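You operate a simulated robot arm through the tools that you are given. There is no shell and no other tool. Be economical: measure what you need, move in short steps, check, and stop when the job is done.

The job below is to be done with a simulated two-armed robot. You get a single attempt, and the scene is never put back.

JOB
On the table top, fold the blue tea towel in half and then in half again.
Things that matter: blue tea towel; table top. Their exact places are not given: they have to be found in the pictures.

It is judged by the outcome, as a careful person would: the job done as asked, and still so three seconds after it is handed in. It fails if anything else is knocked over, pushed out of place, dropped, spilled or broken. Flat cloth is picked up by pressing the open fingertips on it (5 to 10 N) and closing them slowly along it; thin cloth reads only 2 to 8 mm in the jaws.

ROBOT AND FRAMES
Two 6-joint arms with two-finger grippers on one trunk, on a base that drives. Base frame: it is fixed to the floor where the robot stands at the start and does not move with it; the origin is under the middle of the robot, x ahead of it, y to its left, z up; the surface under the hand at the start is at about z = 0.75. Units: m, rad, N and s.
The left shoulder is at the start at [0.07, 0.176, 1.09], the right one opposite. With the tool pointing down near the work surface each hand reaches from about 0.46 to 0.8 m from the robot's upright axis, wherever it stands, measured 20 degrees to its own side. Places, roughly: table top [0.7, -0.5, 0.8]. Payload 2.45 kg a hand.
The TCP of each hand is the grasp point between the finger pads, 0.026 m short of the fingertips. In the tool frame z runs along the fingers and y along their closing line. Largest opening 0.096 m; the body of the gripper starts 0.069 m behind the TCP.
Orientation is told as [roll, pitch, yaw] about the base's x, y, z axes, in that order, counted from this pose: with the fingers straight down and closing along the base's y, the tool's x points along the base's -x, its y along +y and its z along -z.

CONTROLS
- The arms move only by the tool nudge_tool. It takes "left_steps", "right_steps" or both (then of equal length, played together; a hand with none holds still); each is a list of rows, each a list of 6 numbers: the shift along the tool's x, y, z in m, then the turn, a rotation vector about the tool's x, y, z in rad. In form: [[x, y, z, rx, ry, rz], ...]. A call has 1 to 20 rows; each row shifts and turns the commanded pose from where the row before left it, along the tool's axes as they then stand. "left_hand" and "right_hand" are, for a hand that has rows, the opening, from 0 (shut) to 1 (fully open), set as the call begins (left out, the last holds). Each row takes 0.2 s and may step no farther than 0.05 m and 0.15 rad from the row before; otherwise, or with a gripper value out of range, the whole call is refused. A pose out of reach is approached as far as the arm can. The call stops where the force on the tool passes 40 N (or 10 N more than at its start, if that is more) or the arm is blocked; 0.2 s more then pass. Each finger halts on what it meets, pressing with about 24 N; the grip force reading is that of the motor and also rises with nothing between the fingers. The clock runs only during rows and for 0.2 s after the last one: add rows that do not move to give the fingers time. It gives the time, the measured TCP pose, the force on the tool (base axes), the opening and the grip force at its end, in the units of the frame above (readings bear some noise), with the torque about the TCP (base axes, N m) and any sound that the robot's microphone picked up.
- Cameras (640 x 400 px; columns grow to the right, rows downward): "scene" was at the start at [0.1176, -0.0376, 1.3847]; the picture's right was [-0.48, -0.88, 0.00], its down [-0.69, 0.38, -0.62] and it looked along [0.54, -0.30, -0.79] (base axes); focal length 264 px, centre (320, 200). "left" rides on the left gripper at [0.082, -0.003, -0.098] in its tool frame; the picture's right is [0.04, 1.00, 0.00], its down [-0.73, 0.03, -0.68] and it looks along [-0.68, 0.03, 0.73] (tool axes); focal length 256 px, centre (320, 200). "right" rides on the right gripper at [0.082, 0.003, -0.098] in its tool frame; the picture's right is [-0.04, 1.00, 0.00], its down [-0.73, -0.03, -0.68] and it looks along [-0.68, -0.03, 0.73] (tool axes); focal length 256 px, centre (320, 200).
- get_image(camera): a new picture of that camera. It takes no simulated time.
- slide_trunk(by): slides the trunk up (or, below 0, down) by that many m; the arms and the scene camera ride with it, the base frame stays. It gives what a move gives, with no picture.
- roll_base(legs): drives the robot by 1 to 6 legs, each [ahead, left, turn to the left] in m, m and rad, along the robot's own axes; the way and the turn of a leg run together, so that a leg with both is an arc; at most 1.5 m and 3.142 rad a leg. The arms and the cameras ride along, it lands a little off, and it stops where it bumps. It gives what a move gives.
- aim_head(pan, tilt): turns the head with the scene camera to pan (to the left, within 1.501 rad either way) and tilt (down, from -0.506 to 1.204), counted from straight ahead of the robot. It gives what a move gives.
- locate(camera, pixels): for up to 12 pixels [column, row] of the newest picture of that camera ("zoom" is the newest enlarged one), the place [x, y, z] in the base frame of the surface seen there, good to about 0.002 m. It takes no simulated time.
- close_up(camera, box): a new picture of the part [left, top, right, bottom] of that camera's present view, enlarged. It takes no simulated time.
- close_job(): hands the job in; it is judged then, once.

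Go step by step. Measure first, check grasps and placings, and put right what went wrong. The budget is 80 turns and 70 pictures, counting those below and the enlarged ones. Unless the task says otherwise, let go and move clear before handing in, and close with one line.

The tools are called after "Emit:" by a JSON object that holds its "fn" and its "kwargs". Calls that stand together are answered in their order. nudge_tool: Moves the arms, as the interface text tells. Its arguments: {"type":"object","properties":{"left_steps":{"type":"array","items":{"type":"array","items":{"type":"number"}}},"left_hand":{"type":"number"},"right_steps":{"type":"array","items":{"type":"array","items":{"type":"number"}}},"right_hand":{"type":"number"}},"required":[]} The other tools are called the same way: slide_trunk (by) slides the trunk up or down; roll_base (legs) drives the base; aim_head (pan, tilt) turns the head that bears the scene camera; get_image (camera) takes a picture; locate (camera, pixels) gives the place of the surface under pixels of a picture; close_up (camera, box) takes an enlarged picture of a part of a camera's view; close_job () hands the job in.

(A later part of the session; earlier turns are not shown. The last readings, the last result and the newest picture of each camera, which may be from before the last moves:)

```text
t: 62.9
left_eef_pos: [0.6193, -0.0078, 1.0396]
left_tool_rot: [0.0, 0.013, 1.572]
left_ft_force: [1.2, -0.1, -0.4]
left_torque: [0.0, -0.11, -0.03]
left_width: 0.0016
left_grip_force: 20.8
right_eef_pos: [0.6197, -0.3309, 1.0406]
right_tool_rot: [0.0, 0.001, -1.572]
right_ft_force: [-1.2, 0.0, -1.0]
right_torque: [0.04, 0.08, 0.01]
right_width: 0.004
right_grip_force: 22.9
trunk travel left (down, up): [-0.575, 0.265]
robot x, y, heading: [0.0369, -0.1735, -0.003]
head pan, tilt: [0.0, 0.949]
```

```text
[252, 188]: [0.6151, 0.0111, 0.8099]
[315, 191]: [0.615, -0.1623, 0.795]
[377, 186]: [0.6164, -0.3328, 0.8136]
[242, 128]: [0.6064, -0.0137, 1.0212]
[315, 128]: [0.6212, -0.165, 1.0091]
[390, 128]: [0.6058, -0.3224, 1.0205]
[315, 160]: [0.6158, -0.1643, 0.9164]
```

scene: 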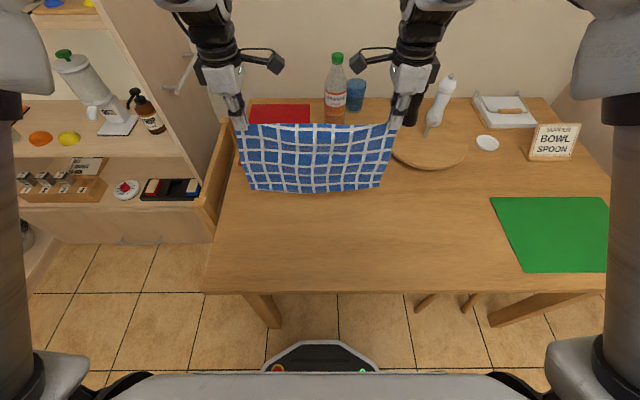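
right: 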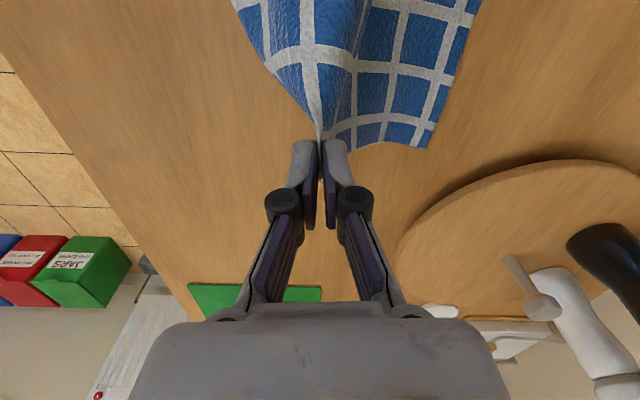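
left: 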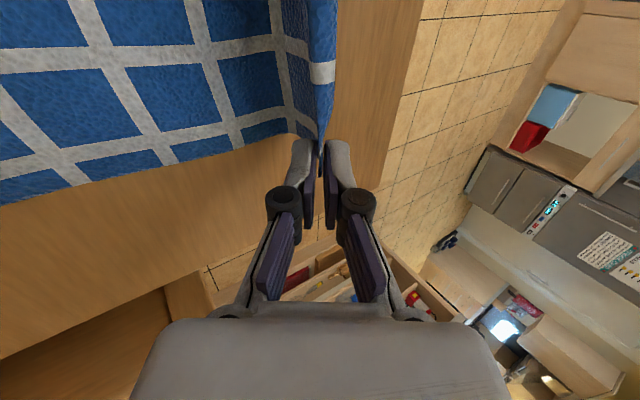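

Hanging length is ~0.22 m below the jaws, bottom edge level. I'll move slightly ahead, touch the bottom edge down at x≈0.64, and lay the lower half toward the robot.

Emit:
{"fn": "nudge_tool", "kwargs": {"left_steps": [[0, -0.01, 0.02, 0, 0, 0], [0, -0.01, 0.02, 0, 0, 0], [0, 0, 0, 0, 0, 0], [0, 0, 0, 0, 0, 0], [0, 0.02, 0.015, 0, 0, 0], [0, 0.02, 0.011, 0, 0, 0], [0, 0.02, 0.01, 0, 0, 0], [0, 0.0175, 0.016, 0, 0, 0], [0, 0.0175, 0.016, 0, 0, 0], [0, 0.0125, 0.015, 0, 0, 0], [0, 0.0125, 0.015, 0, 0, 0], [0, 0.0075, 0.0135, 0, 0, 0], [0, 0.0075, 0.0135, 0, 0, 0], [0, 0, 0, 0, 0, 0]], "right_steps": [[0, 0.01, 0.02, 0, 0, 0], [0, 0.01, 0.02, 0, 0, 0], [0, 0, 0, 0, 0, 0], [0, 0, 0, 0, 0, 0], [0, -0.02, 0.015, 0, 0, 0], [0, -0.02, 0.011, 0, 0, 0], [0, -0.02, 0.01, 0, 0, 0], [0, -0.0175, 0.016, 0, 0, 0], [0, -0.0175, 0.016, 0, 0, 0], [0, -0.0125, 0.015, 0, 0, 0], [0, -0.0125, 0.015, 0, 0, 0], [0, -0.0075, 0.0135, 0, 0, 0], [0, -0.0075, 0.0135, 0, 0, 0], [0, 0, 0, 0, 0, 0]]}}

Emit:
{"fn": "close_up", "kwargs": {"camera": "scene", "box": [220, 100, 420, 225]}}

```text
t: 65.9
left_eef_pos: [0.5055, -0.0086, 0.8779]
left_tool_rot: [-0.003, 0.031, 1.588]
left_ft_force: [-1.6, -0.1, 0.5]
left_torque: [0.0, 0.03, 0.01]
left_width: 0.002
left_grip_force: 20.6
right_eef_pos: [0.5078, -0.3344, 0.8813]
right_tool_rot: [0.005, 0.037, -1.601]
right_ft_force: [1.0, 0.5, 1.1]
right_torque: [0.02, -0.02, -0.05]
right_width: 0.0038
right_grip_force: 22.2
trunk travel left (down, up): [-0.575, 0.265]
robot x, y, heading: [0.0373, -0.1678, -0.011]
head pan, tilt: [0.0, 0.949]
```

```text
3.20 times, centred on (320, 162) of scene
```

zoom: 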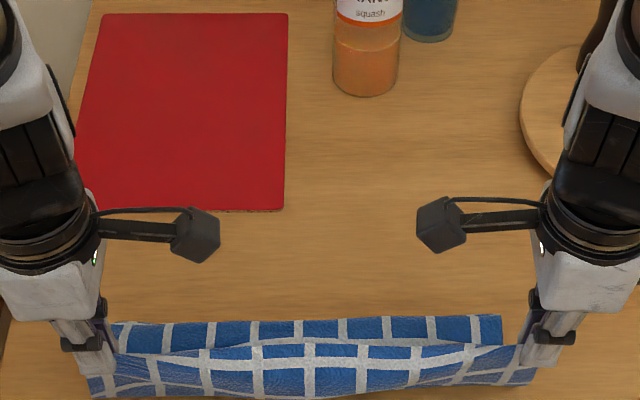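

The bottom layer is going down; I'll look at the lower area and measure.

Emit:
{"fn": "close_up", "kwargs": {"camera": "scene", "box": [230, 170, 410, 282]}}

Emit:
{"fn": "locate", "kwargs": {"camera": "zoom", "pixels": [[85, 110], [320, 105], [500, 100], [300, 130], [300, 160], [300, 185], [100, 195], [530, 195]]}}

```text
3.56 times, centred on (320, 226) of scene
```

zoom: 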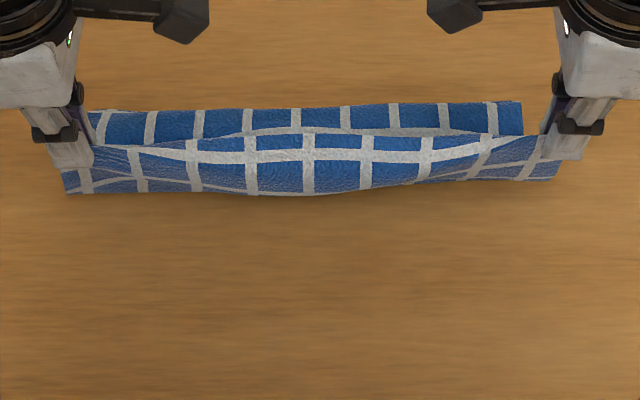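

```text
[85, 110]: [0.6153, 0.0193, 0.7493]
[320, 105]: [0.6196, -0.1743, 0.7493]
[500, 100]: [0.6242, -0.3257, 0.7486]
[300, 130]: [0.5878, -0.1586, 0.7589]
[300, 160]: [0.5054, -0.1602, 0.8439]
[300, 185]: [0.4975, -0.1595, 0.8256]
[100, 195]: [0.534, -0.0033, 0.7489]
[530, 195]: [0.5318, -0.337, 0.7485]
```

Bottom edge lies at x≈0.616–0.624. Now I'll fold the upper half forward over it with a small arc, shifting 8 mm to the left to align corners.

Emit:
{"fn": "nudge_tool", "kwargs": {"left_steps": [[-0.002, -0.012, 0.004, 0, 0, 0], [-0.002, -0.012, 0.005, 0, 0, 0], [-0.002, -0.022, 0.013, 0, 0, 0], [-0.002, -0.018, 0.02, 0, 0, 0], [0, -0.012, 0.02, 0, 0, 0], [0, -0.006, 0.017, 0, 0, 0], [0, 0, 0, 0, 0, 0]], "right_steps": [[0.002, 0.012, 0.004, 0, 0, 0], [0.002, 0.012, 0.006, 0, 0, 0], [0.002, 0.022, 0.014, 0, 0, 0], [0.002, 0.019, 0.021, 0, 0, 0], [0, 0.013, 0.02, 0, 0, 0], [0, 0.008, 0.018, 0, 0, 0], [0, 0, 0, 0, 0, 0]]}}

Emit:
{"fn": "close_up", "kwargs": {"camera": "scene", "box": [230, 150, 410, 262]}}

Emit:
{"fn": "get_image", "kwargs": {"camera": "left"}}

```text
t: 67.5
left_eef_pos: [0.5867, -0.0028, 0.796]
left_tool_rot: [0.0, 0.013, 1.572]
left_ft_force: [0.8, 0.1, 0.2]
left_torque: [0.0, -0.05, 0.0]
left_width: 0.0026
left_grip_force: 22.6
right_eef_pos: [0.5881, -0.3213, 0.794]
right_tool_rot: [0.0, 0.001, -1.573]
right_ft_force: [0.1, -0.1, 0.2]
right_torque: [0.02, 0.01, 0.02]
right_width: 0.0039
right_grip_force: 22.6
trunk travel left (down, up): [-0.575, 0.265]
robot x, y, heading: [0.0386, -0.171, -0.009]
head pan, tilt: [0.0, 0.949]
```

```text
3.56 times, centred on (320, 206) of scene
```

zoom: 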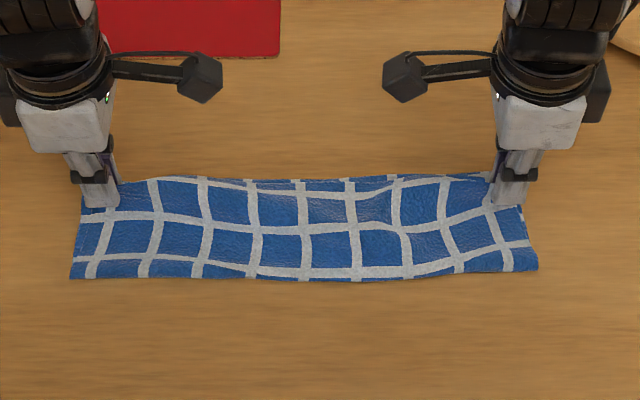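

```text
19 pictures are left
```

left: 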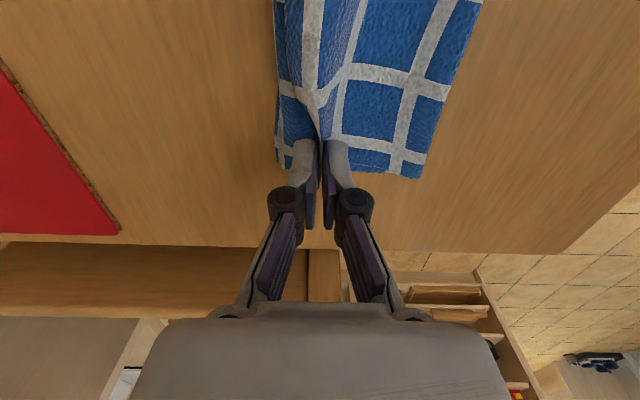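

The fold landed well aligned. I'll lower the last bit, spread slightly, release and lift clear.

Emit:
{"fn": "nudge_tool", "kwargs": {"left_steps": [[-0.002, -0.001, 0.006, 0, 0, 0], [-0.002, -0.001, 0.005, 0, 0, 0], [0, 0, 0, 0, 0, 0]], "right_steps": [[-0.003, 0.002, 0.005, 0, 0, 0], [-0.003, 0.002, 0.005, 0, 0, 0], [0, 0, 0, 0, 0, 0]]}}

Emit:
{"fn": "nudge_tool", "kwargs": {"left_steps": [[0, 0, 0, 0, 0, 0], [0, 0, 0, 0, 0, 0], [0, 0, -0.02, 0, 0, 0], [0, 0, -0.04, 0, 0, 0], [-0.03, 0, -0.03, 0, 0, 0], [-0.04, 0, 0, 0, 0, 0]], "right_steps": [[0, 0, 0, 0, 0, 0], [0, 0, 0, 0, 0, 0], [0, 0, -0.02, 0, 0, 0], [0, 0, -0.04, 0, 0, 0], [-0.03, 0, -0.03, 0, 0, 0], [-0.04, 0, 0, 0, 0, 0]], "left_hand": 0.3, "right_hand": 0.3}}

Emit:
{"fn": "close_up", "kwargs": {"camera": "scene", "box": [230, 160, 410, 272]}}

```text
t: 68.3
left_eef_pos: [0.5879, 0.0014, 0.785]
left_tool_rot: [0.001, 0.013, 1.575]
left_ft_force: [0.4, 0.2, -0.1]
left_torque: [0.0, 0.03, -0.01]
left_width: 0.0044
left_grip_force: 23.6
right_eef_pos: [0.5938, -0.3278, 0.784]
right_tool_rot: [0.0, 0.001, -1.572]
right_ft_force: [0.4, 0.8, 1.9]
right_torque: [0.0, -0.06, -0.01]
right_width: 0.0015
right_grip_force: 20.5
trunk travel left (down, up): [-0.575, 0.265]
robot x, y, heading: [0.0418, -0.1679, -0.004]
head pan, tilt: [0.0, 0.949]
```

```text
t: 69.7
left_eef_pos: [0.5878, 0.0721, 0.8719]
left_tool_rot: [0.001, 0.012, 1.573]
left_ft_force: [0.5, -0.3, 0.0]
left_torque: [-0.01, 0.03, 0.02]
left_width: 0.0286
left_grip_force: 0.0
right_eef_pos: [0.5942, -0.3986, 0.8729]
right_tool_rot: [0.0, 0.002, -1.574]
right_ft_force: [-0.1, -0.7, -0.7]
right_torque: [0.03, 0.03, -0.02]
right_width: 0.0289
right_grip_force: 0.1
trunk travel left (down, up): [-0.575, 0.265]
robot x, y, heading: [0.042, -0.169, -0.002]
head pan, tilt: [0.0, 0.949]
```

```text
3.56 times, centred on (320, 216) of scene
```

zoom: 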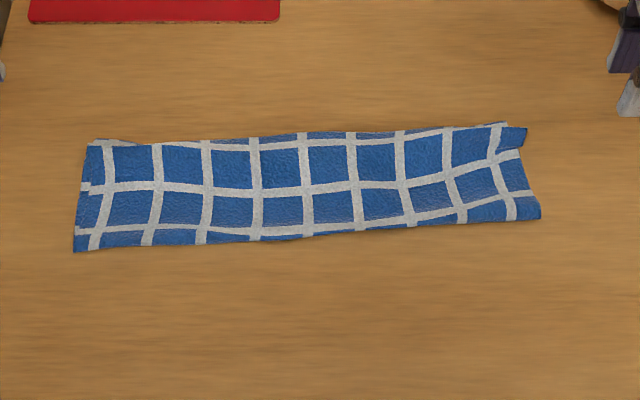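

The first fold is neat. I'll measure the strip before the second fold.

Emit:
{"fn": "locate", "kwargs": {"camera": "zoom", "pixels": [[76, 248], [84, 180], [95, 143], [310, 136], [505, 125], [524, 135], [538, 215], [310, 235], [500, 145], [300, 190]]}}

Emit:
{"fn": "close_up", "kwargs": {"camera": "scene", "box": [345, 185, 395, 230]}}

```text
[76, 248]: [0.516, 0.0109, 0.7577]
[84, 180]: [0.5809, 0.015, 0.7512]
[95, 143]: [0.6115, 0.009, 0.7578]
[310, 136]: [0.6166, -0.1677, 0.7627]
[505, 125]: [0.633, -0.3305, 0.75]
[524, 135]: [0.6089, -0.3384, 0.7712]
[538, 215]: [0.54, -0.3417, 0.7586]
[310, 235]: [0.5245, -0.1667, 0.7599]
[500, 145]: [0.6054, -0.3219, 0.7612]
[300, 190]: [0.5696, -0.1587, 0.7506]
```

```text
8.89 times, centred on (370, 208) of scene
```

zoom: 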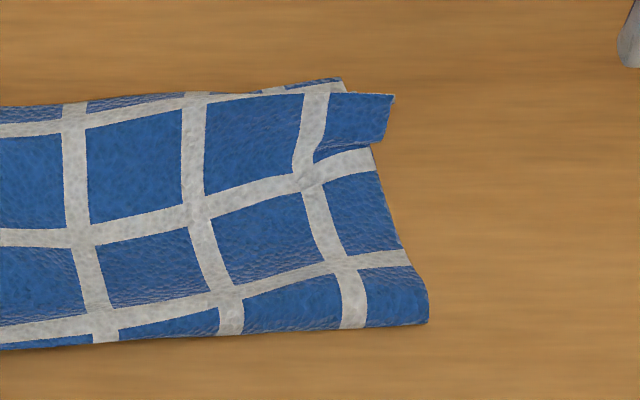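

Counting checks, the top layer shows only ~2.5 rows: about 5 cm of the bottom edge got tucked under when it touched down, so it isn't a true half. I'll regrip the top edge corners, hang it again and lay it with a longer diagonal pull. First, placing the hands.

Emit:
{"fn": "nudge_tool", "kwargs": {"left_steps": [[0.0405, -0.014, 0, 0, 0, 0], [0.0405, 0, 0, 0, 0, 0], [0, 0, 0.04, 0, 0, 0], [0, 0, 0.04, 0, 0, 0], [0, 0, 0.005, 0, 0, 0], [0, 0, 0, 0, 0, 0]], "right_steps": [[0.038, 0.009, 0, 0, 0, 0], [0.038, 0, 0, 0, 0, 0], [0, 0, 0.04, 0, 0, 0], [0, 0, 0.04, 0, 0, 0], [0, 0, 0.005, 0, 0, 0], [0, 0, 0, 0, 0, 0]], "left_hand": 0.3, "right_hand": 0.3}}

Emit:
{"fn": "nudge_tool", "kwargs": {"left_steps": [[0, 0, 0.003, 0, 0, 0], [0, 0, 0.002, 0, 0, 0], [0, 0, 0, 0, 0, 0]], "right_steps": [[0, 0, 0.003, 0, 0, 0], [0, 0, 0.002, 0, 0, 0], [0, 0, 0, 0, 0, 0]]}}

Emit:
{"fn": "close_up", "kwargs": {"camera": "scene", "box": [230, 160, 410, 272]}}

```text
t: 71.1
left_eef_pos: [0.6051, -0.0102, 0.7886]
left_tool_rot: [0.001, 0.013, 1.574]
left_ft_force: [0.5, 0.0, -0.4]
left_torque: [0.01, 0.01, -0.01]
left_width: 0.0289
left_grip_force: 0.0
right_eef_pos: [0.604, -0.3216, 0.7877]
right_tool_rot: [-0.001, 0.0, -1.573]
right_ft_force: [0.9, -1.3, -0.2]
right_torque: [0.03, 0.02, -0.01]
right_width: 0.0288
right_grip_force: 0.0
trunk travel left (down, up): [-0.575, 0.265]
robot x, y, heading: [0.0401, -0.1726, -0.001]
head pan, tilt: [0.0, 0.949]
```

```text
t: 71.9
left_eef_pos: [0.6019, -0.0091, 0.7839]
left_tool_rot: [0.0, 0.013, 1.572]
left_ft_force: [0.3, 0.2, 0.0]
left_torque: [-0.01, 0.04, 0.0]
left_width: 0.0287
left_grip_force: 0.1
right_eef_pos: [0.6038, -0.3226, 0.7834]
right_tool_rot: [0.001, 0.001, -1.571]
right_ft_force: [1.2, 0.1, 0.4]
right_torque: [-0.03, -0.01, 0.02]
right_width: 0.0285
right_grip_force: 0.0
trunk travel left (down, up): [-0.575, 0.265]
robot x, y, heading: [0.0393, -0.1707, -0.003]
head pan, tilt: [0.0, 0.949]
```

```text
3.56 times, centred on (320, 216) of scene
```

zoom: 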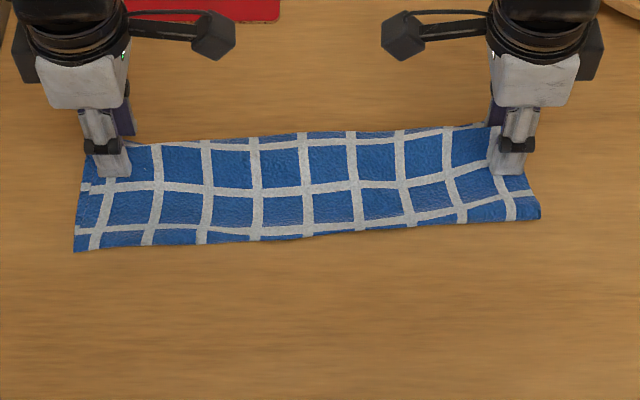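

Emit:
{"fn": "nudge_tool", "kwargs": {"left_steps": [[0, 0, 0.0015, 0, 0, 0], [0, 0, 0.0015, 0, 0, 0], [0, 0, 0.001, 0, 0, 0], [0, 0, 0, 0, 0, 0]], "right_steps": [[0, 0, 0.0015, 0, 0, 0], [0, 0, 0.0015, 0, 0, 0], [0, 0, 0.001, 0, 0, 0], [0, 0, 0, 0, 0, 0]]}}

```text
t: 72.9
left_eef_pos: [0.6017, -0.0072, 0.7814]
left_tool_rot: [0.0, 0.011, 1.573]
left_ft_force: [-0.5, -0.3, 0.1]
left_torque: [-0.01, 0.0, -0.01]
left_width: 0.0287
left_grip_force: 0.0
right_eef_pos: [0.6043, -0.3216, 0.7785]
right_tool_rot: [-0.002, 0.0, -1.573]
right_ft_force: [0.4, 0.1, 3.2]
right_torque: [-0.01, -0.06, 0.01]
right_width: 0.029
right_grip_force: 0.0
trunk travel left (down, up): [-0.575, 0.265]
robot x, y, heading: [0.0439, -0.1705, -0.007]
head pan, tilt: [0.0, 0.949]
```

Right touches at 3 N; left needs ~2 mm more. I'll do that and close in steps.

Emit:
{"fn": "nudge_tool", "kwargs": {"left_steps": [[0, 0, 0.0012, 0, 0, 0], [0, 0, 0.0012, 0, 0, 0], [0, 0, 0, 0, 0, 0]], "right_steps": [[0, 0, 0.0003, 0, 0, 0], [0, 0, 0, 0, 0, 0], [0, 0, 0, 0, 0, 0]]}}

Emit:
{"fn": "nudge_tool", "kwargs": {"left_steps": [[0, 0, 0, 0, 0, 0], [0, 0, 0, 0, 0, 0]], "right_steps": [[0, 0, 0, 0, 0, 0], [0, 0, 0, 0, 0, 0]], "left_hand": 0.2, "right_hand": 0.2}}

Emit:
{"fn": "nudge_tool", "kwargs": {"left_steps": [[0, 0, 0, 0, 0, 0], [0, 0, 0, 0, 0, 0]], "right_steps": [[0, 0, 0, 0, 0, 0], [0, 0, 0, 0, 0, 0]], "left_hand": 0.1, "right_hand": 0.1}}

Emit:
{"fn": "nudge_tool", "kwargs": {"left_steps": [[0, 0, 0, 0, 0, 0], [0, 0, 0, 0, 0, 0], [0, 0, 0, 0, 0, 0]], "right_steps": [[0, 0, 0, 0, 0, 0], [0, 0, 0, 0, 0, 0], [0, 0, 0, 0, 0, 0]], "left_hand": 0.0, "right_hand": 0.0}}

Emit:
{"fn": "nudge_tool", "kwargs": {"left_steps": [[0, 0, -0.015, 0, 0, 0], [0, 0, -0.025, 0, 0, 0], [0, 0, -0.03, 0, 0, 0], [0, 0, 0, 0, 0, 0]], "right_steps": [[0, 0, -0.015, 0, 0, 0], [0, 0, -0.025, 0, 0, 0], [0, 0, -0.03, 0, 0, 0], [0, 0, 0, 0, 0, 0]]}}

Emit:
{"fn": "close_up", "kwargs": {"camera": "scene", "box": [230, 150, 410, 262]}}

```text
t: 73.7
left_eef_pos: [0.6023, -0.01, 0.7802]
left_tool_rot: [0.0, 0.013, 1.573]
left_ft_force: [-0.4, 0.7, -0.5]
left_torque: [-0.02, 0.0, 0.0]
left_width: 0.0288
left_grip_force: 0.1
right_eef_pos: [0.6033, -0.3224, 0.7791]
right_tool_rot: [0.002, 0.002, -1.574]
right_ft_force: [-0.4, -0.7, 4.1]
right_torque: [0.0, -0.12, -0.02]
right_width: 0.0293
right_grip_force: 0.1
trunk travel left (down, up): [-0.575, 0.265]
robot x, y, heading: [0.0417, -0.1682, -0.004]
head pan, tilt: [0.0, 0.949]
```

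```text
t: 74.3
left_eef_pos: [0.603, -0.0106, 0.7791]
left_tool_rot: [-0.001, 0.014, 1.573]
left_ft_force: [-0.1, 0.1, 1.3]
left_torque: [-0.02, 0.02, -0.01]
left_width: 0.0193
left_grip_force: 0.0
right_eef_pos: [0.6029, -0.3226, 0.7789]
right_tool_rot: [0.0, -0.001, -1.573]
right_ft_force: [-0.8, -0.6, 3.8]
right_torque: [-0.01, 0.0, 0.0]
right_width: 0.0192
right_grip_force: 0.1
trunk travel left (down, up): [-0.575, 0.265]
robot x, y, heading: [0.0399, -0.1719, -0.006]
head pan, tilt: [0.0, 0.949]
```

```text
t: 74.9
left_eef_pos: [0.6027, -0.0093, 0.7786]
left_tool_rot: [0.0, 0.013, 1.574]
left_ft_force: [-0.1, -0.8, 0.0]
left_torque: [-0.03, 0.0, 0.0]
left_width: 0.01
left_grip_force: 0.3
right_eef_pos: [0.6033, -0.322, 0.7792]
right_tool_rot: [-0.001, 0.001, -1.574]
right_ft_force: [-1.2, 0.7, 3.2]
right_torque: [-0.02, -0.01, -0.02]
right_width: 0.009
right_grip_force: 0.0
trunk travel left (down, up): [-0.575, 0.265]
robot x, y, heading: [0.0366, -0.1692, -0.009]
head pan, tilt: [0.0, 0.949]
```

```text
t: 75.7
left_eef_pos: [0.603, -0.01, 0.7787]
left_tool_rot: [-0.001, 0.013, 1.574]
left_ft_force: [-1.1, -0.6, 2.8]
left_torque: [-0.02, 0.0, -0.01]
left_width: 0.0047
left_grip_force: 25.9
right_eef_pos: [0.6032, -0.3223, 0.7787]
right_tool_rot: [0.0, -0.001, -1.573]
right_ft_force: [1.0, 0.6, 3.2]
right_torque: [0.02, 0.1, 0.03]
right_width: 0.0029
right_grip_force: 25.7
trunk travel left (down, up): [-0.575, 0.265]
robot x, y, heading: [0.044, -0.1648, -0.003]
head pan, tilt: [0.0, 0.949]
```

```text
t: 76.7
left_eef_pos: [0.6027, -0.0097, 0.8492]
left_tool_rot: [0.003, 0.012, 1.573]
left_ft_force: [-0.1, -1.1, -0.3]
left_torque: [0.02, 0.02, 0.02]
left_width: 0.0052
left_grip_force: 23.9
right_eef_pos: [0.6044, -0.3223, 0.8491]
right_tool_rot: [-0.001, 0.0, -1.574]
right_ft_force: [0.1, -0.1, 0.8]
right_torque: [0.02, -0.02, 0.0]
right_width: 0.0037
right_grip_force: 21.9
trunk travel left (down, up): [-0.575, 0.265]
robot x, y, heading: [0.0402, -0.1678, -0.007]
head pan, tilt: [0.0, 0.949]
```

```text
3.56 times, centred on (320, 206) of scene
```

zoom: 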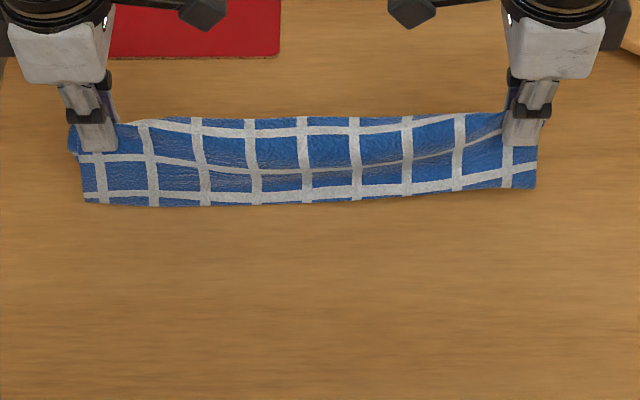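

Both corners hold. I'll lift to hanging and inspect.

Emit:
{"fn": "nudge_tool", "kwargs": {"left_steps": [[0, -0.006, -0.024, 0, 0, 0], [0, -0.006, -0.024, 0, 0, 0], [0, -0.006, -0.024, 0, 0, 0], [0, -0.006, -0.024, 0, 0, 0], [0, -0.006, -0.024, 0, 0, 0], [0, -0.006, -0.024, 0, 0, 0], [0, -0.006, -0.024, 0, 0, 0], [0, -0.006, -0.024, 0, 0, 0], [0, 0, -0.01, 0, 0, 0], [0, 0, 0, 0, 0, 0], [0, 0, 0, 0, 0, 0], [0, 0, 0, 0, 0, 0], [0, 0, 0, 0, 0, 0]], "right_steps": [[0, 0.006, -0.024, 0, 0, 0], [0, 0.006, -0.024, 0, 0, 0], [0, 0.006, -0.024, 0, 0, 0], [0, 0.006, -0.024, 0, 0, 0], [0, 0.006, -0.024, 0, 0, 0], [0, 0.006, -0.024, 0, 0, 0], [0, 0.006, -0.024, 0, 0, 0], [0, 0.006, -0.024, 0, 0, 0], [0, 0, -0.01, 0, 0, 0], [0, 0, 0, 0, 0, 0], [0, 0, 0, 0, 0, 0], [0, 0, 0, 0, 0, 0], [0, 0, 0, 0, 0, 0]]}}

Emit:
{"fn": "close_up", "kwargs": {"camera": "scene", "box": [220, 90, 420, 215]}}

Emit:
{"fn": "locate", "kwargs": {"camera": "zoom", "pixels": [[105, 270], [315, 290], [500, 270], [315, 100], [315, 280]]}}

```text
t: 79.5
left_eef_pos: [0.6503, -0.007, 1.0508]
left_tool_rot: [0.0, 0.013, 1.574]
left_ft_force: [0.2, -1.0, 0.8]
left_torque: [-0.01, -0.09, 0.02]
left_width: 0.0038
left_grip_force: 22.7
right_eef_pos: [0.6527, -0.322, 1.0498]
right_tool_rot: [0.0, 0.0, -1.572]
right_ft_force: [0.5, 0.0, 0.1]
right_torque: [-0.01, 0.03, 0.05]
right_width: 0.0043
right_grip_force: 28.8
trunk travel left (down, up): [-0.575, 0.265]
robot x, y, heading: [0.0372, -0.1693, -0.002]
head pan, tilt: [0.0, 0.949]
```

```text
3.20 times, centred on (320, 152) of scene
```

zoom: 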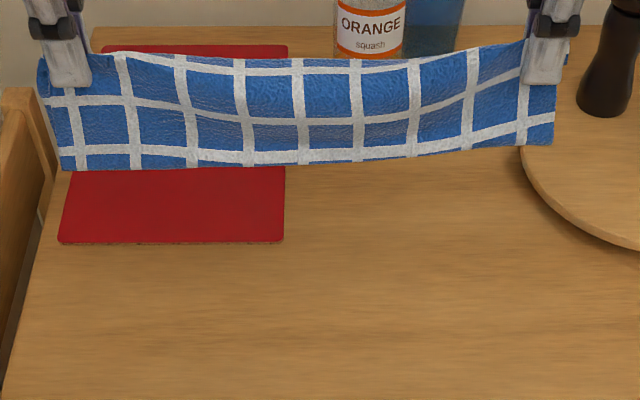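

```text
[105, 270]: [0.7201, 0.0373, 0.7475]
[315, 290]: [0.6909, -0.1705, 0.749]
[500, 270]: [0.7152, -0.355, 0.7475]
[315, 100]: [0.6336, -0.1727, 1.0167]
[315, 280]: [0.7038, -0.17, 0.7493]
```

It gripped both layers (the strip hangs doubled, crease down), with the tucked lip hanging free behind the jaws. I'll lay it down again, finishing with a backward motion so the tucked lip flips out to the far side as an exposed single layer, which I can then grip cleanly.

Emit:
{"fn": "nudge_tool", "kwargs": {"left_steps": [[0, 0.01, 0.033, 0, 0, 0], [0, 0.01, 0.033, 0, 0, 0], [0, 0.01, 0.033, 0, 0, 0], [0, 0.01, 0.033, 0, 0, 0], [0, 0.01, 0.033, 0, 0, 0], [0, -0.02, 0.02, 0, 0, 0], [0, -0.02, 0.02, 0, 0, 0], [0, -0.02, 0.02, 0, 0, 0], [0, -0.015, 0.01, 0, 0, 0], [0, 0, 0, 0, 0, 0], [0, 0.012, 0.009, 0, 0, 0], [0, 0.012, 0.009, 0, 0, 0], [0, 0.012, 0.009, 0, 0, 0], [0, 0, 0, 0, 0, 0]], "right_steps": [[0, -0.01, 0.033, 0, 0, 0], [0, -0.01, 0.033, 0, 0, 0], [0, -0.01, 0.033, 0, 0, 0], [0, -0.01, 0.033, 0, 0, 0], [0, -0.01, 0.033, 0, 0, 0], [0, 0.02, 0.02, 0, 0, 0], [0, 0.02, 0.02, 0, 0, 0], [0, 0.02, 0.02, 0, 0, 0], [0, 0.015, 0.01, 0, 0, 0], [0, 0, 0, 0, 0, 0], [0, -0.012, 0.009, 0, 0, 0], [0, -0.012, 0.009, 0, 0, 0], [0, -0.012, 0.009, 0, 0, 0], [0, 0, 0, 0, 0, 0]]}}

Emit:
{"fn": "nudge_tool", "kwargs": {"left_steps": [[0, 0, 0, 0, 0, 0], [0, 0, 0, 0, 0, 0], [0, 0, -0.02, 0, 0, 0], [0, 0, -0.04, 0, 0, 0], [-0.03, 0, 0, 0, 0, 0], [-0.03, 0, 0, 0, 0, 0]], "right_steps": [[0, 0, 0, 0, 0, 0], [0, 0, 0, 0, 0, 0], [0, 0, -0.02, 0, 0, 0], [0, 0, -0.04, 0, 0, 0], [-0.03, 0, 0, 0, 0, 0], [-0.03, 0, 0, 0, 0, 0]], "left_hand": 0.25, "right_hand": 0.25}}

Emit:
{"fn": "close_up", "kwargs": {"camera": "scene", "box": [230, 130, 410, 242]}}

```text
t: 82.5
left_eef_pos: [0.639, -0.0093, 0.7884]
left_tool_rot: [-0.001, 0.013, 1.573]
left_ft_force: [0.4, -0.5, 0.4]
left_torque: [0.01, 0.02, -0.02]
left_width: 0.0054
left_grip_force: 25.9
right_eef_pos: [0.6414, -0.3227, 0.7885]
right_tool_rot: [0.001, 0.001, -1.573]
right_ft_force: [1.2, 0.5, -2.3]
right_torque: [0.04, 0.06, 0.04]
right_width: 0.0037
right_grip_force: 20.9
trunk travel left (down, up): [-0.575, 0.265]
robot x, y, heading: [0.0447, -0.1684, -0.004]
head pan, tilt: [0.0, 0.949]
```

```text
t: 83.9
left_eef_pos: [0.6395, 0.0517, 0.8481]
left_tool_rot: [-0.002, 0.013, 1.57]
left_ft_force: [0.0, 0.4, 0.4]
left_torque: [-0.01, -0.04, 0.03]
left_width: 0.024
left_grip_force: 0.0
right_eef_pos: [0.6408, -0.3826, 0.8492]
right_tool_rot: [0.0, 0.0, -1.573]
right_ft_force: [-0.6, 0.2, -0.1]
right_torque: [0.02, -0.03, 0.02]
right_width: 0.0239
right_grip_force: 0.0
trunk travel left (down, up): [-0.575, 0.265]
robot x, y, heading: [0.0391, -0.1679, -0.004]
head pan, tilt: [0.0, 0.949]
```

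```text
3.56 times, centred on (320, 186) of scene
```

zoom: 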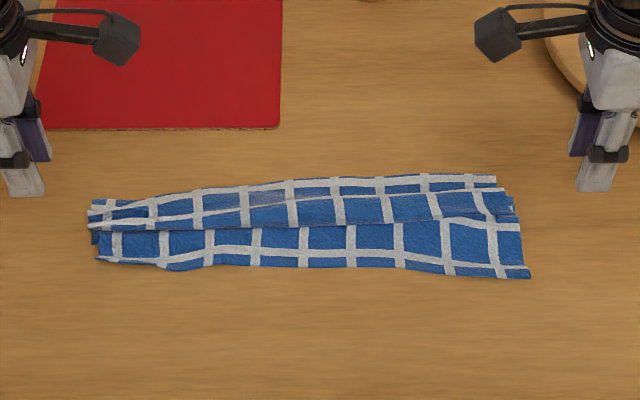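

The bottom edge's lip is now exposed on the far side (white border line at rows ~177–200). I'll measure it for gripping.

Emit:
{"fn": "locate", "kwargs": {"camera": "zoom", "pixels": [[92, 203], [200, 189], [340, 180], [494, 177], [120, 212], [200, 205], [340, 196], [480, 186], [505, 195], [110, 226], [100, 258], [525, 275]]}}

Emit:
{"fn": "close_up", "kwargs": {"camera": "scene", "box": [325, 170, 385, 212]}}

Emit:
{"fn": "close_up", "kwargs": {"camera": "scene", "box": [248, 175, 308, 217]}}

```text
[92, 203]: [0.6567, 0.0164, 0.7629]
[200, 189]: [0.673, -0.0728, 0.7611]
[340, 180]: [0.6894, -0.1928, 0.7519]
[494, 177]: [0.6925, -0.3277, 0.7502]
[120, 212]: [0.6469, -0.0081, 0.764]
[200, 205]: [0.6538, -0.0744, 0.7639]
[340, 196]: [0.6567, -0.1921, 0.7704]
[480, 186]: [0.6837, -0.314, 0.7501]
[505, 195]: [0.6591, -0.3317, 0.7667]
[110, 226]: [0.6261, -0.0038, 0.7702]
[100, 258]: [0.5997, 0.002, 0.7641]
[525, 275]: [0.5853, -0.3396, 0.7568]
```

```text
9.52 times, centred on (355, 191) of scene
```

zoom: 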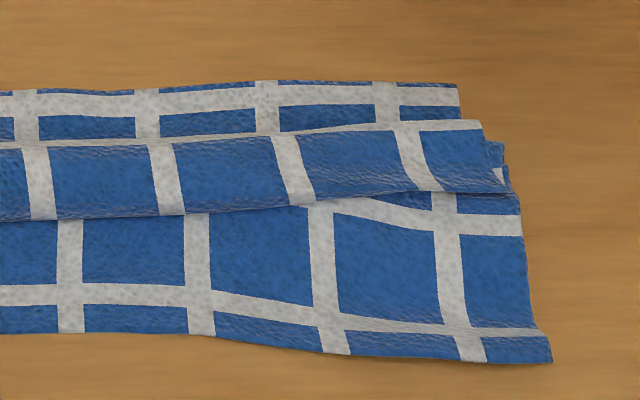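

```text
9.52 times, centred on (278, 196) of scene
```

zoom: 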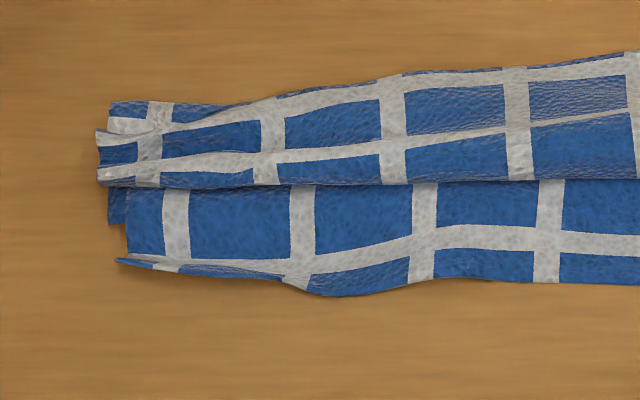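

The top layer's edge is at x≈0.66 with a small pleat behind it, and the bottom edge at ~0.69. I'll press lightly on the top strip with both hands and drag it ~3 cm ahead to pull out the pleat and align the edges.

Emit:
{"fn": "nudge_tool", "kwargs": {"left_steps": [[0.048, -0.003, 0, 0, 0, 0], [0.048, -0.003, 0, 0, 0, 0], [0, 0, 0.04, 0, 0, 0], [0, 0, 0.022, 0, 0, 0], [0, 0, 0.005, 0, 0, 0], [0, 0, 0.0025, 0, 0, 0], [0, 0, 0, 0, 0, 0]], "right_steps": [[0.046, 0.006, 0, 0, 0, 0], [0.046, 0.006, 0, 0, 0, 0], [0, 0, 0.04, 0, 0, 0], [0, 0, 0.022, 0, 0, 0], [0, 0, 0.005, 0, 0, 0], [0, 0, 0.003, 0, 0, 0], [0, 0, 0, 0, 0, 0]], "left_hand": 0.2, "right_hand": 0.2}}

Emit:
{"fn": "nudge_tool", "kwargs": {"left_steps": [[0, -0.003, 0.0005, 0, 0, 0], [0, -0.005, 0, 0, 0, 0], [0, -0.005, 0, 0, 0, 0], [0, -0.005, 0, 0, 0, 0], [0, -0.005, 0, 0, 0, 0], [0, -0.005, 0, 0, 0, 0], [0, 0, 0, 0, 0, 0]], "right_steps": [[0, 0.003, 0.0005, 0, 0, 0], [0, 0.005, 0, 0, 0, 0], [0, 0.005, 0, 0, 0, 0], [0, 0.005, 0, 0, 0, 0], [0, 0.005, 0, 0, 0, 0], [0, 0.005, 0, 0, 0, 0], [0, 0, 0, 0, 0, 0]]}}

Emit:
{"fn": "close_up", "kwargs": {"camera": "scene", "box": [230, 130, 410, 242]}}

```text
t: 85.5
left_eef_pos: [0.6447, -0.0464, 0.781]
left_tool_rot: [-0.003, 0.012, 1.571]
left_ft_force: [0.3, -1.4, 8.6]
left_torque: [-0.02, 0.12, 0.01]
left_width: 0.0192
left_grip_force: 0.5
right_eef_pos: [0.6522, -0.2907, 0.7796]
right_tool_rot: [0.002, 0.001, -1.573]
right_ft_force: [-1.1, 1.5, 7.5]
right_torque: [0.08, 0.04, 0.04]
right_width: 0.0193
right_grip_force: 0.3
trunk travel left (down, up): [-0.575, 0.265]
robot x, y, heading: [0.0392, -0.1694, -0.005]
head pan, tilt: [0.0, 0.949]
```

```text
t: 87.1
left_eef_pos: [0.6725, -0.0461, 0.7806]
left_tool_rot: [-0.003, 0.012, 1.572]
left_ft_force: [-1.1, -1.2, 6.5]
left_torque: [-0.02, 0.17, 0.01]
left_width: 0.017
left_grip_force: 6.3
right_eef_pos: [0.6797, -0.2898, 0.7794]
right_tool_rot: [0.001, -0.001, -1.573]
right_ft_force: [-2.8, 0.9, 13.2]
right_torque: [0.02, 0.16, -0.02]
right_width: 0.0174
right_grip_force: 7.2
trunk travel left (down, up): [-0.575, 0.265]
robot x, y, heading: [0.0393, -0.1728, -0.009]
head pan, tilt: [0.0, 0.949]
```

```text
3.56 times, centred on (320, 186) of scene
```

zoom: 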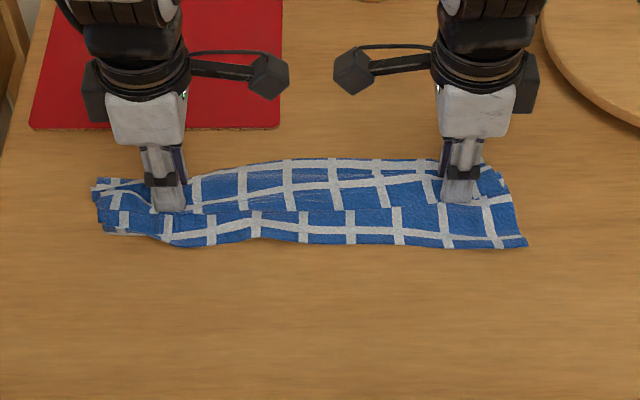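

The whole strip slid with the fingers and the pleat remains. I'll instead press near the crease and pull the strip back toward the robot, so trailing friction opens the pleat.

Emit:
{"fn": "nudge_tool", "kwargs": {"left_steps": [[0, 0, -0.03, 0, 0, 0], [0.01, 0.045, 0, 0, 0, 0], [0, 0, 0.025, 0, 0, 0], [0, 0, 0.0055, 0, 0, 0], [0, 0, 0.0015, 0, 0, 0], [0, 0, 0, 0, 0, 0]], "right_steps": [[0, 0, -0.03, 0, 0, 0], [0, -0.045, 0, 0, 0, 0], [0, -0.008, 0.025, 0, 0, 0], [0, 0, 0.005, 0, 0, 0], [0, 0, 0.001, 0, 0, 0], [0, 0, 0, 0, 0, 0]], "left_hand": 0.15, "right_hand": 0.15}}

Emit:
{"fn": "nudge_tool", "kwargs": {"left_steps": [[0, 0.004, 0.0007, 0, 0, 0], [0, 0.008, 0, 0, 0, 0], [0, 0.008, 0, 0, 0, 0], [0, 0.008, 0, 0, 0, 0], [0, 0.008, 0, 0, 0, 0], [0, 0.008, 0, 0, 0, 0], [0, 0.008, 0, 0, 0, 0], [0, 0.008, 0, 0, 0, 0], [0, 0.008, 0, 0, 0, 0], [0, 0.008, 0, 0, 0, 0], [0, 0, 0, 0, 0, 0]], "right_steps": [[0, -0.004, 0.0007, 0, 0, 0], [0, -0.008, 0, 0, 0, 0], [0, -0.008, 0, 0, 0, 0], [0, -0.008, 0, 0, 0, 0], [0, -0.008, 0, 0, 0, 0], [0, -0.008, 0, 0, 0, 0], [0, -0.008, 0, 0, 0, 0], [0, -0.008, 0, 0, 0, 0], [0, -0.008, 0, 0, 0, 0], [0, -0.008, 0, 0, 0, 0], [0, 0, 0, 0, 0, 0]]}}

Emit:
{"fn": "close_up", "kwargs": {"camera": "scene", "box": [230, 145, 410, 257]}}

```text
t: 88.5
left_eef_pos: [0.6278, -0.0569, 0.7776]
left_tool_rot: [-0.001, 0.012, 1.572]
left_ft_force: [-0.6, 0.6, 4.5]
left_torque: [0.03, 0.0, 0.04]
left_width: 0.0137
left_grip_force: 0.0
right_eef_pos: [0.6265, -0.2911, 0.7775]
right_tool_rot: [0.002, 0.002, -1.572]
right_ft_force: [-0.4, 0.1, 6.6]
right_torque: [0.03, 0.05, -0.02]
right_width: 0.0143
right_grip_force: 0.0
trunk travel left (down, up): [-0.575, 0.265]
robot x, y, heading: [0.0418, -0.1739, -0.009]
head pan, tilt: [0.0, 0.949]
```

```text
t: 90.9
left_eef_pos: [0.5491, -0.0544, 0.777]
left_tool_rot: [0.0, 0.021, 1.583]
left_ft_force: [3.4, -3.9, 24.8]
left_torque: [0.04, -0.39, -0.09]
left_width: 0.016
left_grip_force: 0.9
right_eef_pos: [0.5494, -0.2939, 0.7775]
right_tool_rot: [-0.005, 0.011, -1.588]
right_ft_force: [0.8, 5.6, 23.8]
right_torque: [0.09, -0.14, 0.05]
right_width: 0.0154
right_grip_force: 0.1
trunk travel left (down, up): [-0.575, 0.265]
robot x, y, heading: [0.038, -0.1716, -0.005]
head pan, tilt: [0.0, 0.949]
```

```text
3.56 times, centred on (320, 201) of scene
```

zoom: 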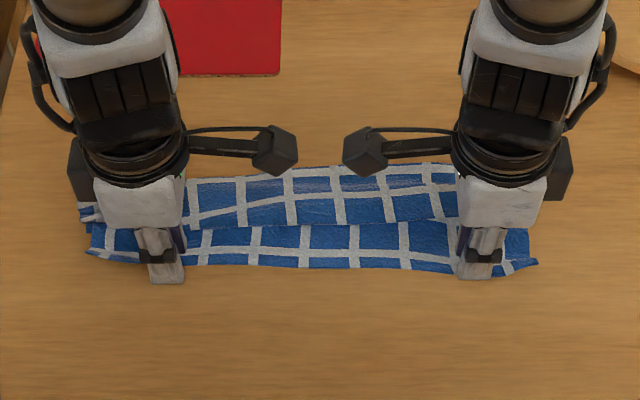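

The strip is wider and flatter now (rows 165–268). I'll lift both hands, send the left clear, and turn the right hand to close along y for the second fold.

Emit:
{"fn": "nudge_tool", "kwargs": {"left_steps": [[0, 0, -0.04, 0, 0, 0], [0, 0, -0.05, 0, 0, 0], [-0.045, 0, -0.02, 0, 0, 0], [-0.045, 0, 0, 0, 0, 0], [-0.045, 0, 0, 0, 0, 0], [-0.045, 0, 0, 0, 0, 0], [-0.045, 0, 0, 0, 0, 0], [0, 0, 0, 0, 0, 0], [0, 0, 0, 0, 0, 0], [0, 0, 0, 0, 0, 0], [0, 0, 0, 0, 0, 0], [0, 0, 0, 0, 0, 0], [0, 0, 0, 0, 0, 0], [0, 0, 0, 0, 0, 0], [0, 0, 0, 0, 0, 0]], "right_steps": [[0, 0, -0.04, 0, 0, 0], [0, 0, -0.05, 0, 0, 0], [-0.045, 0.04, 0, 0, 0, 0], [-0.045, 0.02, 0, 0, 0, 0], [0, 0, 0, 0, 0, -0.1428], [0, 0, 0, 0, 0, -0.1428], [0, 0, 0, 0, 0, -0.1428], [0, 0, 0, 0, 0, -0.1428], [0, 0, 0, 0, 0, -0.1428], [0, 0, 0, 0, 0, -0.1428], [0, 0, 0, 0, 0, -0.1428], [0, 0, 0, 0, 0, -0.1428], [0, 0, 0, 0, 0, -0.1428], [0, 0, 0, 0, 0, -0.1428], [0, 0, 0, 0, 0, -0.1428]], "right_hand": 0.33}}

Emit:
{"fn": "close_up", "kwargs": {"camera": "scene", "box": [230, 145, 410, 257]}}

Emit:
{"fn": "locate", "kwargs": {"camera": "zoom", "pixels": [[85, 205], [90, 250], [310, 265], [535, 263], [520, 230], [490, 170], [340, 165], [200, 180], [500, 220], [310, 225]]}}

```text
refused: row 3 steps farther than a row can; nothing moved
```

```text
3.56 times, centred on (320, 201) of scene
```

zoom: 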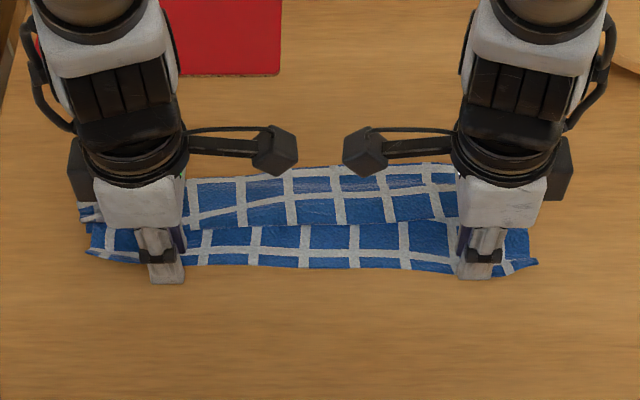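

```text
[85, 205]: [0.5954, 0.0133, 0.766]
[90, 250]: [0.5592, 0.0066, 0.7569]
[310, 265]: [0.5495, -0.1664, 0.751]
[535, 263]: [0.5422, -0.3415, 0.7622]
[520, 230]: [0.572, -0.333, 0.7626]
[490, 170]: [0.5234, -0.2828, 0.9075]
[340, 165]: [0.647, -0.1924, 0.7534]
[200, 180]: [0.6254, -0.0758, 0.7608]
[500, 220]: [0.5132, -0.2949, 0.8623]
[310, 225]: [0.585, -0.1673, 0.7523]
```

The call was refused for a too-large step; I'll repeat with smaller steps.

Emit:
{"fn": "nudge_tool", "kwargs": {"left_steps": [[0, 0, -0.04, 0, 0, 0], [0, 0, -0.045, 0, 0, 0], [-0.045, 0, 0, 0, 0, 0], [-0.045, 0, 0, 0, 0, 0], [-0.045, 0, 0, 0, 0, 0], [-0.045, 0, 0, 0, 0, 0], [-0.045, 0, 0, 0, 0, 0], [0, 0, 0, 0, 0, 0], [0, 0, 0, 0, 0, 0], [0, 0, 0, 0, 0, 0], [0, 0, 0, 0, 0, 0], [0, 0, 0, 0, 0, 0], [0, 0, 0, 0, 0, 0], [0, 0, 0, 0, 0, 0], [0, 0, 0, 0, 0, 0]], "right_steps": [[0, 0, -0.04, 0, 0, 0], [0, 0, -0.045, 0, 0, 0], [-0.03, 0.025, 0, 0, 0, 0], [-0.03, 0.025, 0, 0, 0, 0], [0, 0, 0, 0, 0, -0.1428], [0, 0, 0, 0, 0, -0.1428], [0, 0, 0, 0, 0, -0.1428], [0, 0, 0, 0, 0, -0.1428], [0, 0, 0, 0, 0, -0.1428], [0, 0, 0, 0, 0, -0.1428], [0, 0, 0, 0, 0, -0.1428], [0, 0, 0, 0, 0, -0.1428], [0, 0, 0, 0, 0, -0.1428], [0, 0, 0, 0, 0, -0.1428], [0, 0, 0, 0, 0, -0.1428]], "right_hand": 0.33}}

Emit:
{"fn": "close_up", "kwargs": {"camera": "scene", "box": [230, 145, 410, 257]}}

Emit:
{"fn": "locate", "kwargs": {"camera": "zoom", "pixels": [[85, 205], [90, 250], [310, 265], [535, 263], [520, 235], [490, 165], [340, 165], [200, 180], [505, 200], [100, 205]]}}

```text
t: 94.1
left_eef_pos: [0.5535, 0.1686, 0.8603]
left_tool_rot: [-0.001, 0.013, 1.573]
left_ft_force: [0.0, -0.7, -0.9]
left_torque: [0.0, 0.0, -0.04]
left_width: 0.0144
left_grip_force: 0.1
right_eef_pos: [0.6027, -0.3521, 0.861]
right_tool_rot: [0.0, -0.002, 0.0]
right_ft_force: [-0.3, 0.0, 0.3]
right_torque: [0.0, 0.0, -0.02]
right_width: 0.0317
right_grip_force: 0.0
right hand out of reach, approached as far as the arm can: row 1
trunk travel left (down, up): [-0.575, 0.265]
robot x, y, heading: [0.0412, -0.1685, -0.01]
head pan, tilt: [0.0, 0.949]
```

```text
3.56 times, centred on (320, 201) of scene
```

zoom: 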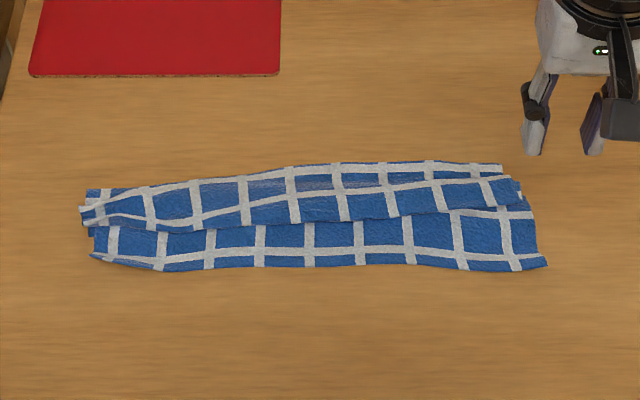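

```text
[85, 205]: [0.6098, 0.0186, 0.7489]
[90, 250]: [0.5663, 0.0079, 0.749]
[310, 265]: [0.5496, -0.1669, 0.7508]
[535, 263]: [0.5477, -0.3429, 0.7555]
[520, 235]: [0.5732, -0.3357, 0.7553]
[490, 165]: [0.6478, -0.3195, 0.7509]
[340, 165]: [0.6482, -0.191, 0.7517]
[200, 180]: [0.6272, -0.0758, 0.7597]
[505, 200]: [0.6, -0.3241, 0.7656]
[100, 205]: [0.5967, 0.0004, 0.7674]
```

The strip (x≈0.55–0.65, y≈0.01 to −0.34) is ready for the second fold. I'll place the right hand at the middle of its right end (0.598, −0.318) and press.

Emit:
{"fn": "nudge_tool", "kwargs": {"right_steps": [[0.004, 0.034, 0, 0, 0, 0], [0, 0, 0.04, 0, 0, 0], [0, 0, 0.035, 0, 0, 0], [0, 0, 0.003, 0, 0, 0], [0, 0, 0, 0, 0, 0]]}}

Emit:
{"fn": "nudge_tool", "kwargs": {"right_steps": [[0, 0, 0.0015, 0, 0, 0], [0, 0, 0.0015, 0, 0, 0], [0, 0, 0, 0, 0, 0]]}}

```text
t: 95.3
left_eef_pos: [0.5525, 0.1688, 0.8598]
left_tool_rot: [-0.001, 0.013, 1.573]
left_ft_force: [0.2, 0.6, -0.2]
left_torque: [0.0, 0.01, 0.0]
left_width: 0.0143
left_grip_force: 0.1
right_eef_pos: [0.5986, -0.3201, 0.7825]
right_tool_rot: [0.001, 0.0, -0.003]
right_ft_force: [0.7, 0.0, 0.3]
right_torque: [0.01, -0.01, 0.01]
right_width: 0.0317
right_grip_force: 0.1
trunk travel left (down, up): [-0.575, 0.265]
robot x, y, heading: [0.0405, -0.1699, -0.009]
head pan, tilt: [0.0, 0.949]
```

```text
t: 96.1
left_eef_pos: [0.5521, 0.1696, 0.8595]
left_tool_rot: [-0.001, 0.012, 1.573]
left_ft_force: [0.9, 0.3, -0.7]
left_torque: [0.01, 0.0, 0.0]
left_width: 0.0144
left_grip_force: 0.1
right_eef_pos: [0.5995, -0.3183, 0.7808]
right_tool_rot: [0.001, 0.0, -0.003]
right_ft_force: [-0.1, 0.9, 1.3]
right_torque: [0.04, 0.01, -0.01]
right_width: 0.0316
right_grip_force: 0.1
trunk travel left (down, up): [-0.575, 0.265]
robot x, y, heading: [0.0428, -0.1728, -0.006]
head pan, tilt: [0.0, 0.949]
```

Just touching. I'll press ~2.5 mm more, close in steps, and lift a little to check.

Emit:
{"fn": "nudge_tool", "kwargs": {"right_steps": [[0, 0, 0.0015, 0, 0, 0], [0, 0, 0.0012, 0, 0, 0], [0, 0, 0, 0, 0, 0]]}}

Emit:
{"fn": "nudge_tool", "kwargs": {"right_steps": [[0, 0, 0, 0, 0, 0], [0, 0, 0, 0, 0, 0]], "right_hand": 0.24}}

Emit:
{"fn": "nudge_tool", "kwargs": {"right_steps": [[0, 0, 0, 0, 0, 0], [0, 0, 0, 0, 0, 0]], "right_hand": 0.14}}

Emit:
{"fn": "nudge_tool", "kwargs": {"right_steps": [[0, 0, 0, 0, 0, 0], [0, 0, 0, 0, 0, 0], [0, 0, 0, 0, 0, 0], [0, 0, 0, 0, 0, 0]], "right_hand": 0.0}}

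Emit:
{"fn": "nudge_tool", "kwargs": {"right_steps": [[0, 0, -0.02, 0, 0, 0], [0, 0.005, -0.025, 0, 0, 0], [0, 0.01, -0.025, 0, 0, 0], [0, 0, 0, 0, 0, 0]]}}

Emit:
{"fn": "close_up", "kwargs": {"camera": "scene", "box": [230, 145, 410, 257]}}

```text
t: 96.9
left_eef_pos: [0.5515, 0.1693, 0.8613]
left_tool_rot: [-0.001, 0.012, 1.572]
left_ft_force: [0.5, -0.4, 0.2]
left_torque: [0.0, 0.02, 0.02]
left_width: 0.0145
left_grip_force: 0.1
right_eef_pos: [0.5987, -0.3181, 0.7791]
right_tool_rot: [0.001, -0.002, -0.002]
right_ft_force: [0.1, 0.7, 14.8]
right_torque: [0.09, -0.04, -0.01]
right_width: 0.0303
right_grip_force: 0.0
trunk travel left (down, up): [-0.575, 0.265]
robot x, y, heading: [0.0405, -0.1679, -0.007]
head pan, tilt: [0.0, 0.949]
```

```text
t: 97.5
left_eef_pos: [0.5515, 0.1698, 0.8589]
left_tool_rot: [-0.001, 0.012, 1.573]
left_ft_force: [0.0, -0.5, -0.4]
left_torque: [-0.01, 0.01, -0.01]
left_width: 0.0145
left_grip_force: 0.1
right_eef_pos: [0.5983, -0.3176, 0.7772]
right_tool_rot: [-0.001, -0.002, -0.004]
right_ft_force: [1.3, -0.2, 11.5]
right_torque: [0.05, -0.07, 0.02]
right_width: 0.0247
right_grip_force: 0.1
trunk travel left (down, up): [-0.575, 0.265]
robot x, y, heading: [0.0399, -0.1717, -0.006]
head pan, tilt: [0.0, 0.949]
```

```text
t: 98.1
left_eef_pos: [0.5507, 0.1682, 0.8594]
left_tool_rot: [0.0, 0.012, 1.574]
left_ft_force: [-0.3, 0.0, -0.5]
left_torque: [0.04, 0.0, -0.03]
left_width: 0.0147
left_grip_force: 0.0
right_eef_pos: [0.5983, -0.3192, 0.7785]
right_tool_rot: [0.001, 0.0, -0.001]
right_ft_force: [0.5, -1.3, 18.0]
right_torque: [0.07, -0.1, 0.01]
right_width: 0.0124
right_grip_force: 0.0
trunk travel left (down, up): [-0.575, 0.265]
robot x, y, heading: [0.0406, -0.1691, -0.008]
head pan, tilt: [0.0, 0.949]
```

```text
t: 99.1
left_eef_pos: [0.5515, 0.1704, 0.8599]
left_tool_rot: [0.0, 0.012, 1.573]
left_ft_force: [-0.4, 0.7, 0.1]
left_torque: [-0.03, -0.01, -0.03]
left_width: 0.0143
left_grip_force: 0.1
right_eef_pos: [0.5974, -0.3191, 0.7788]
right_tool_rot: [0.0, -0.003, -0.004]
right_ft_force: [2.7, -3.4, 24.5]
right_torque: [0.01, -0.27, -0.02]
right_width: 0.0056
right_grip_force: 24.1
trunk travel left (down, up): [-0.575, 0.265]
robot x, y, heading: [0.0362, -0.1699, -0.004]
head pan, tilt: [0.0, 0.949]
```

```text
t: 100.1
left_eef_pos: [0.5533, 0.1691, 0.8592]
left_tool_rot: [0.0, 0.012, 1.573]
left_ft_force: [0.0, 0.2, -0.1]
left_torque: [0.0, 0.02, -0.01]
left_width: 0.0146
left_grip_force: 0.0
right_eef_pos: [0.5997, -0.3044, 0.8477]
right_tool_rot: [0.0, 0.002, -0.003]
right_ft_force: [0.5, -1.6, -0.1]
right_torque: [-0.01, 0.03, -0.03]
right_width: 0.0053
right_grip_force: 24.1
trunk travel left (down, up): [-0.575, 0.265]
robot x, y, heading: [0.0441, -0.1722, -0.004]
head pan, tilt: [0.0, 0.949]
```

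```text
3.56 times, centred on (320, 201) of scene
```

zoom: 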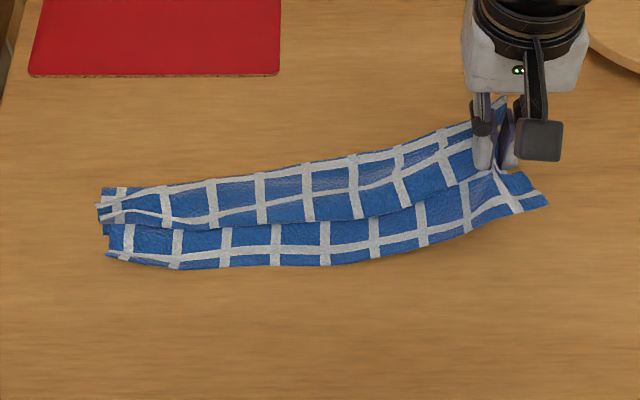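

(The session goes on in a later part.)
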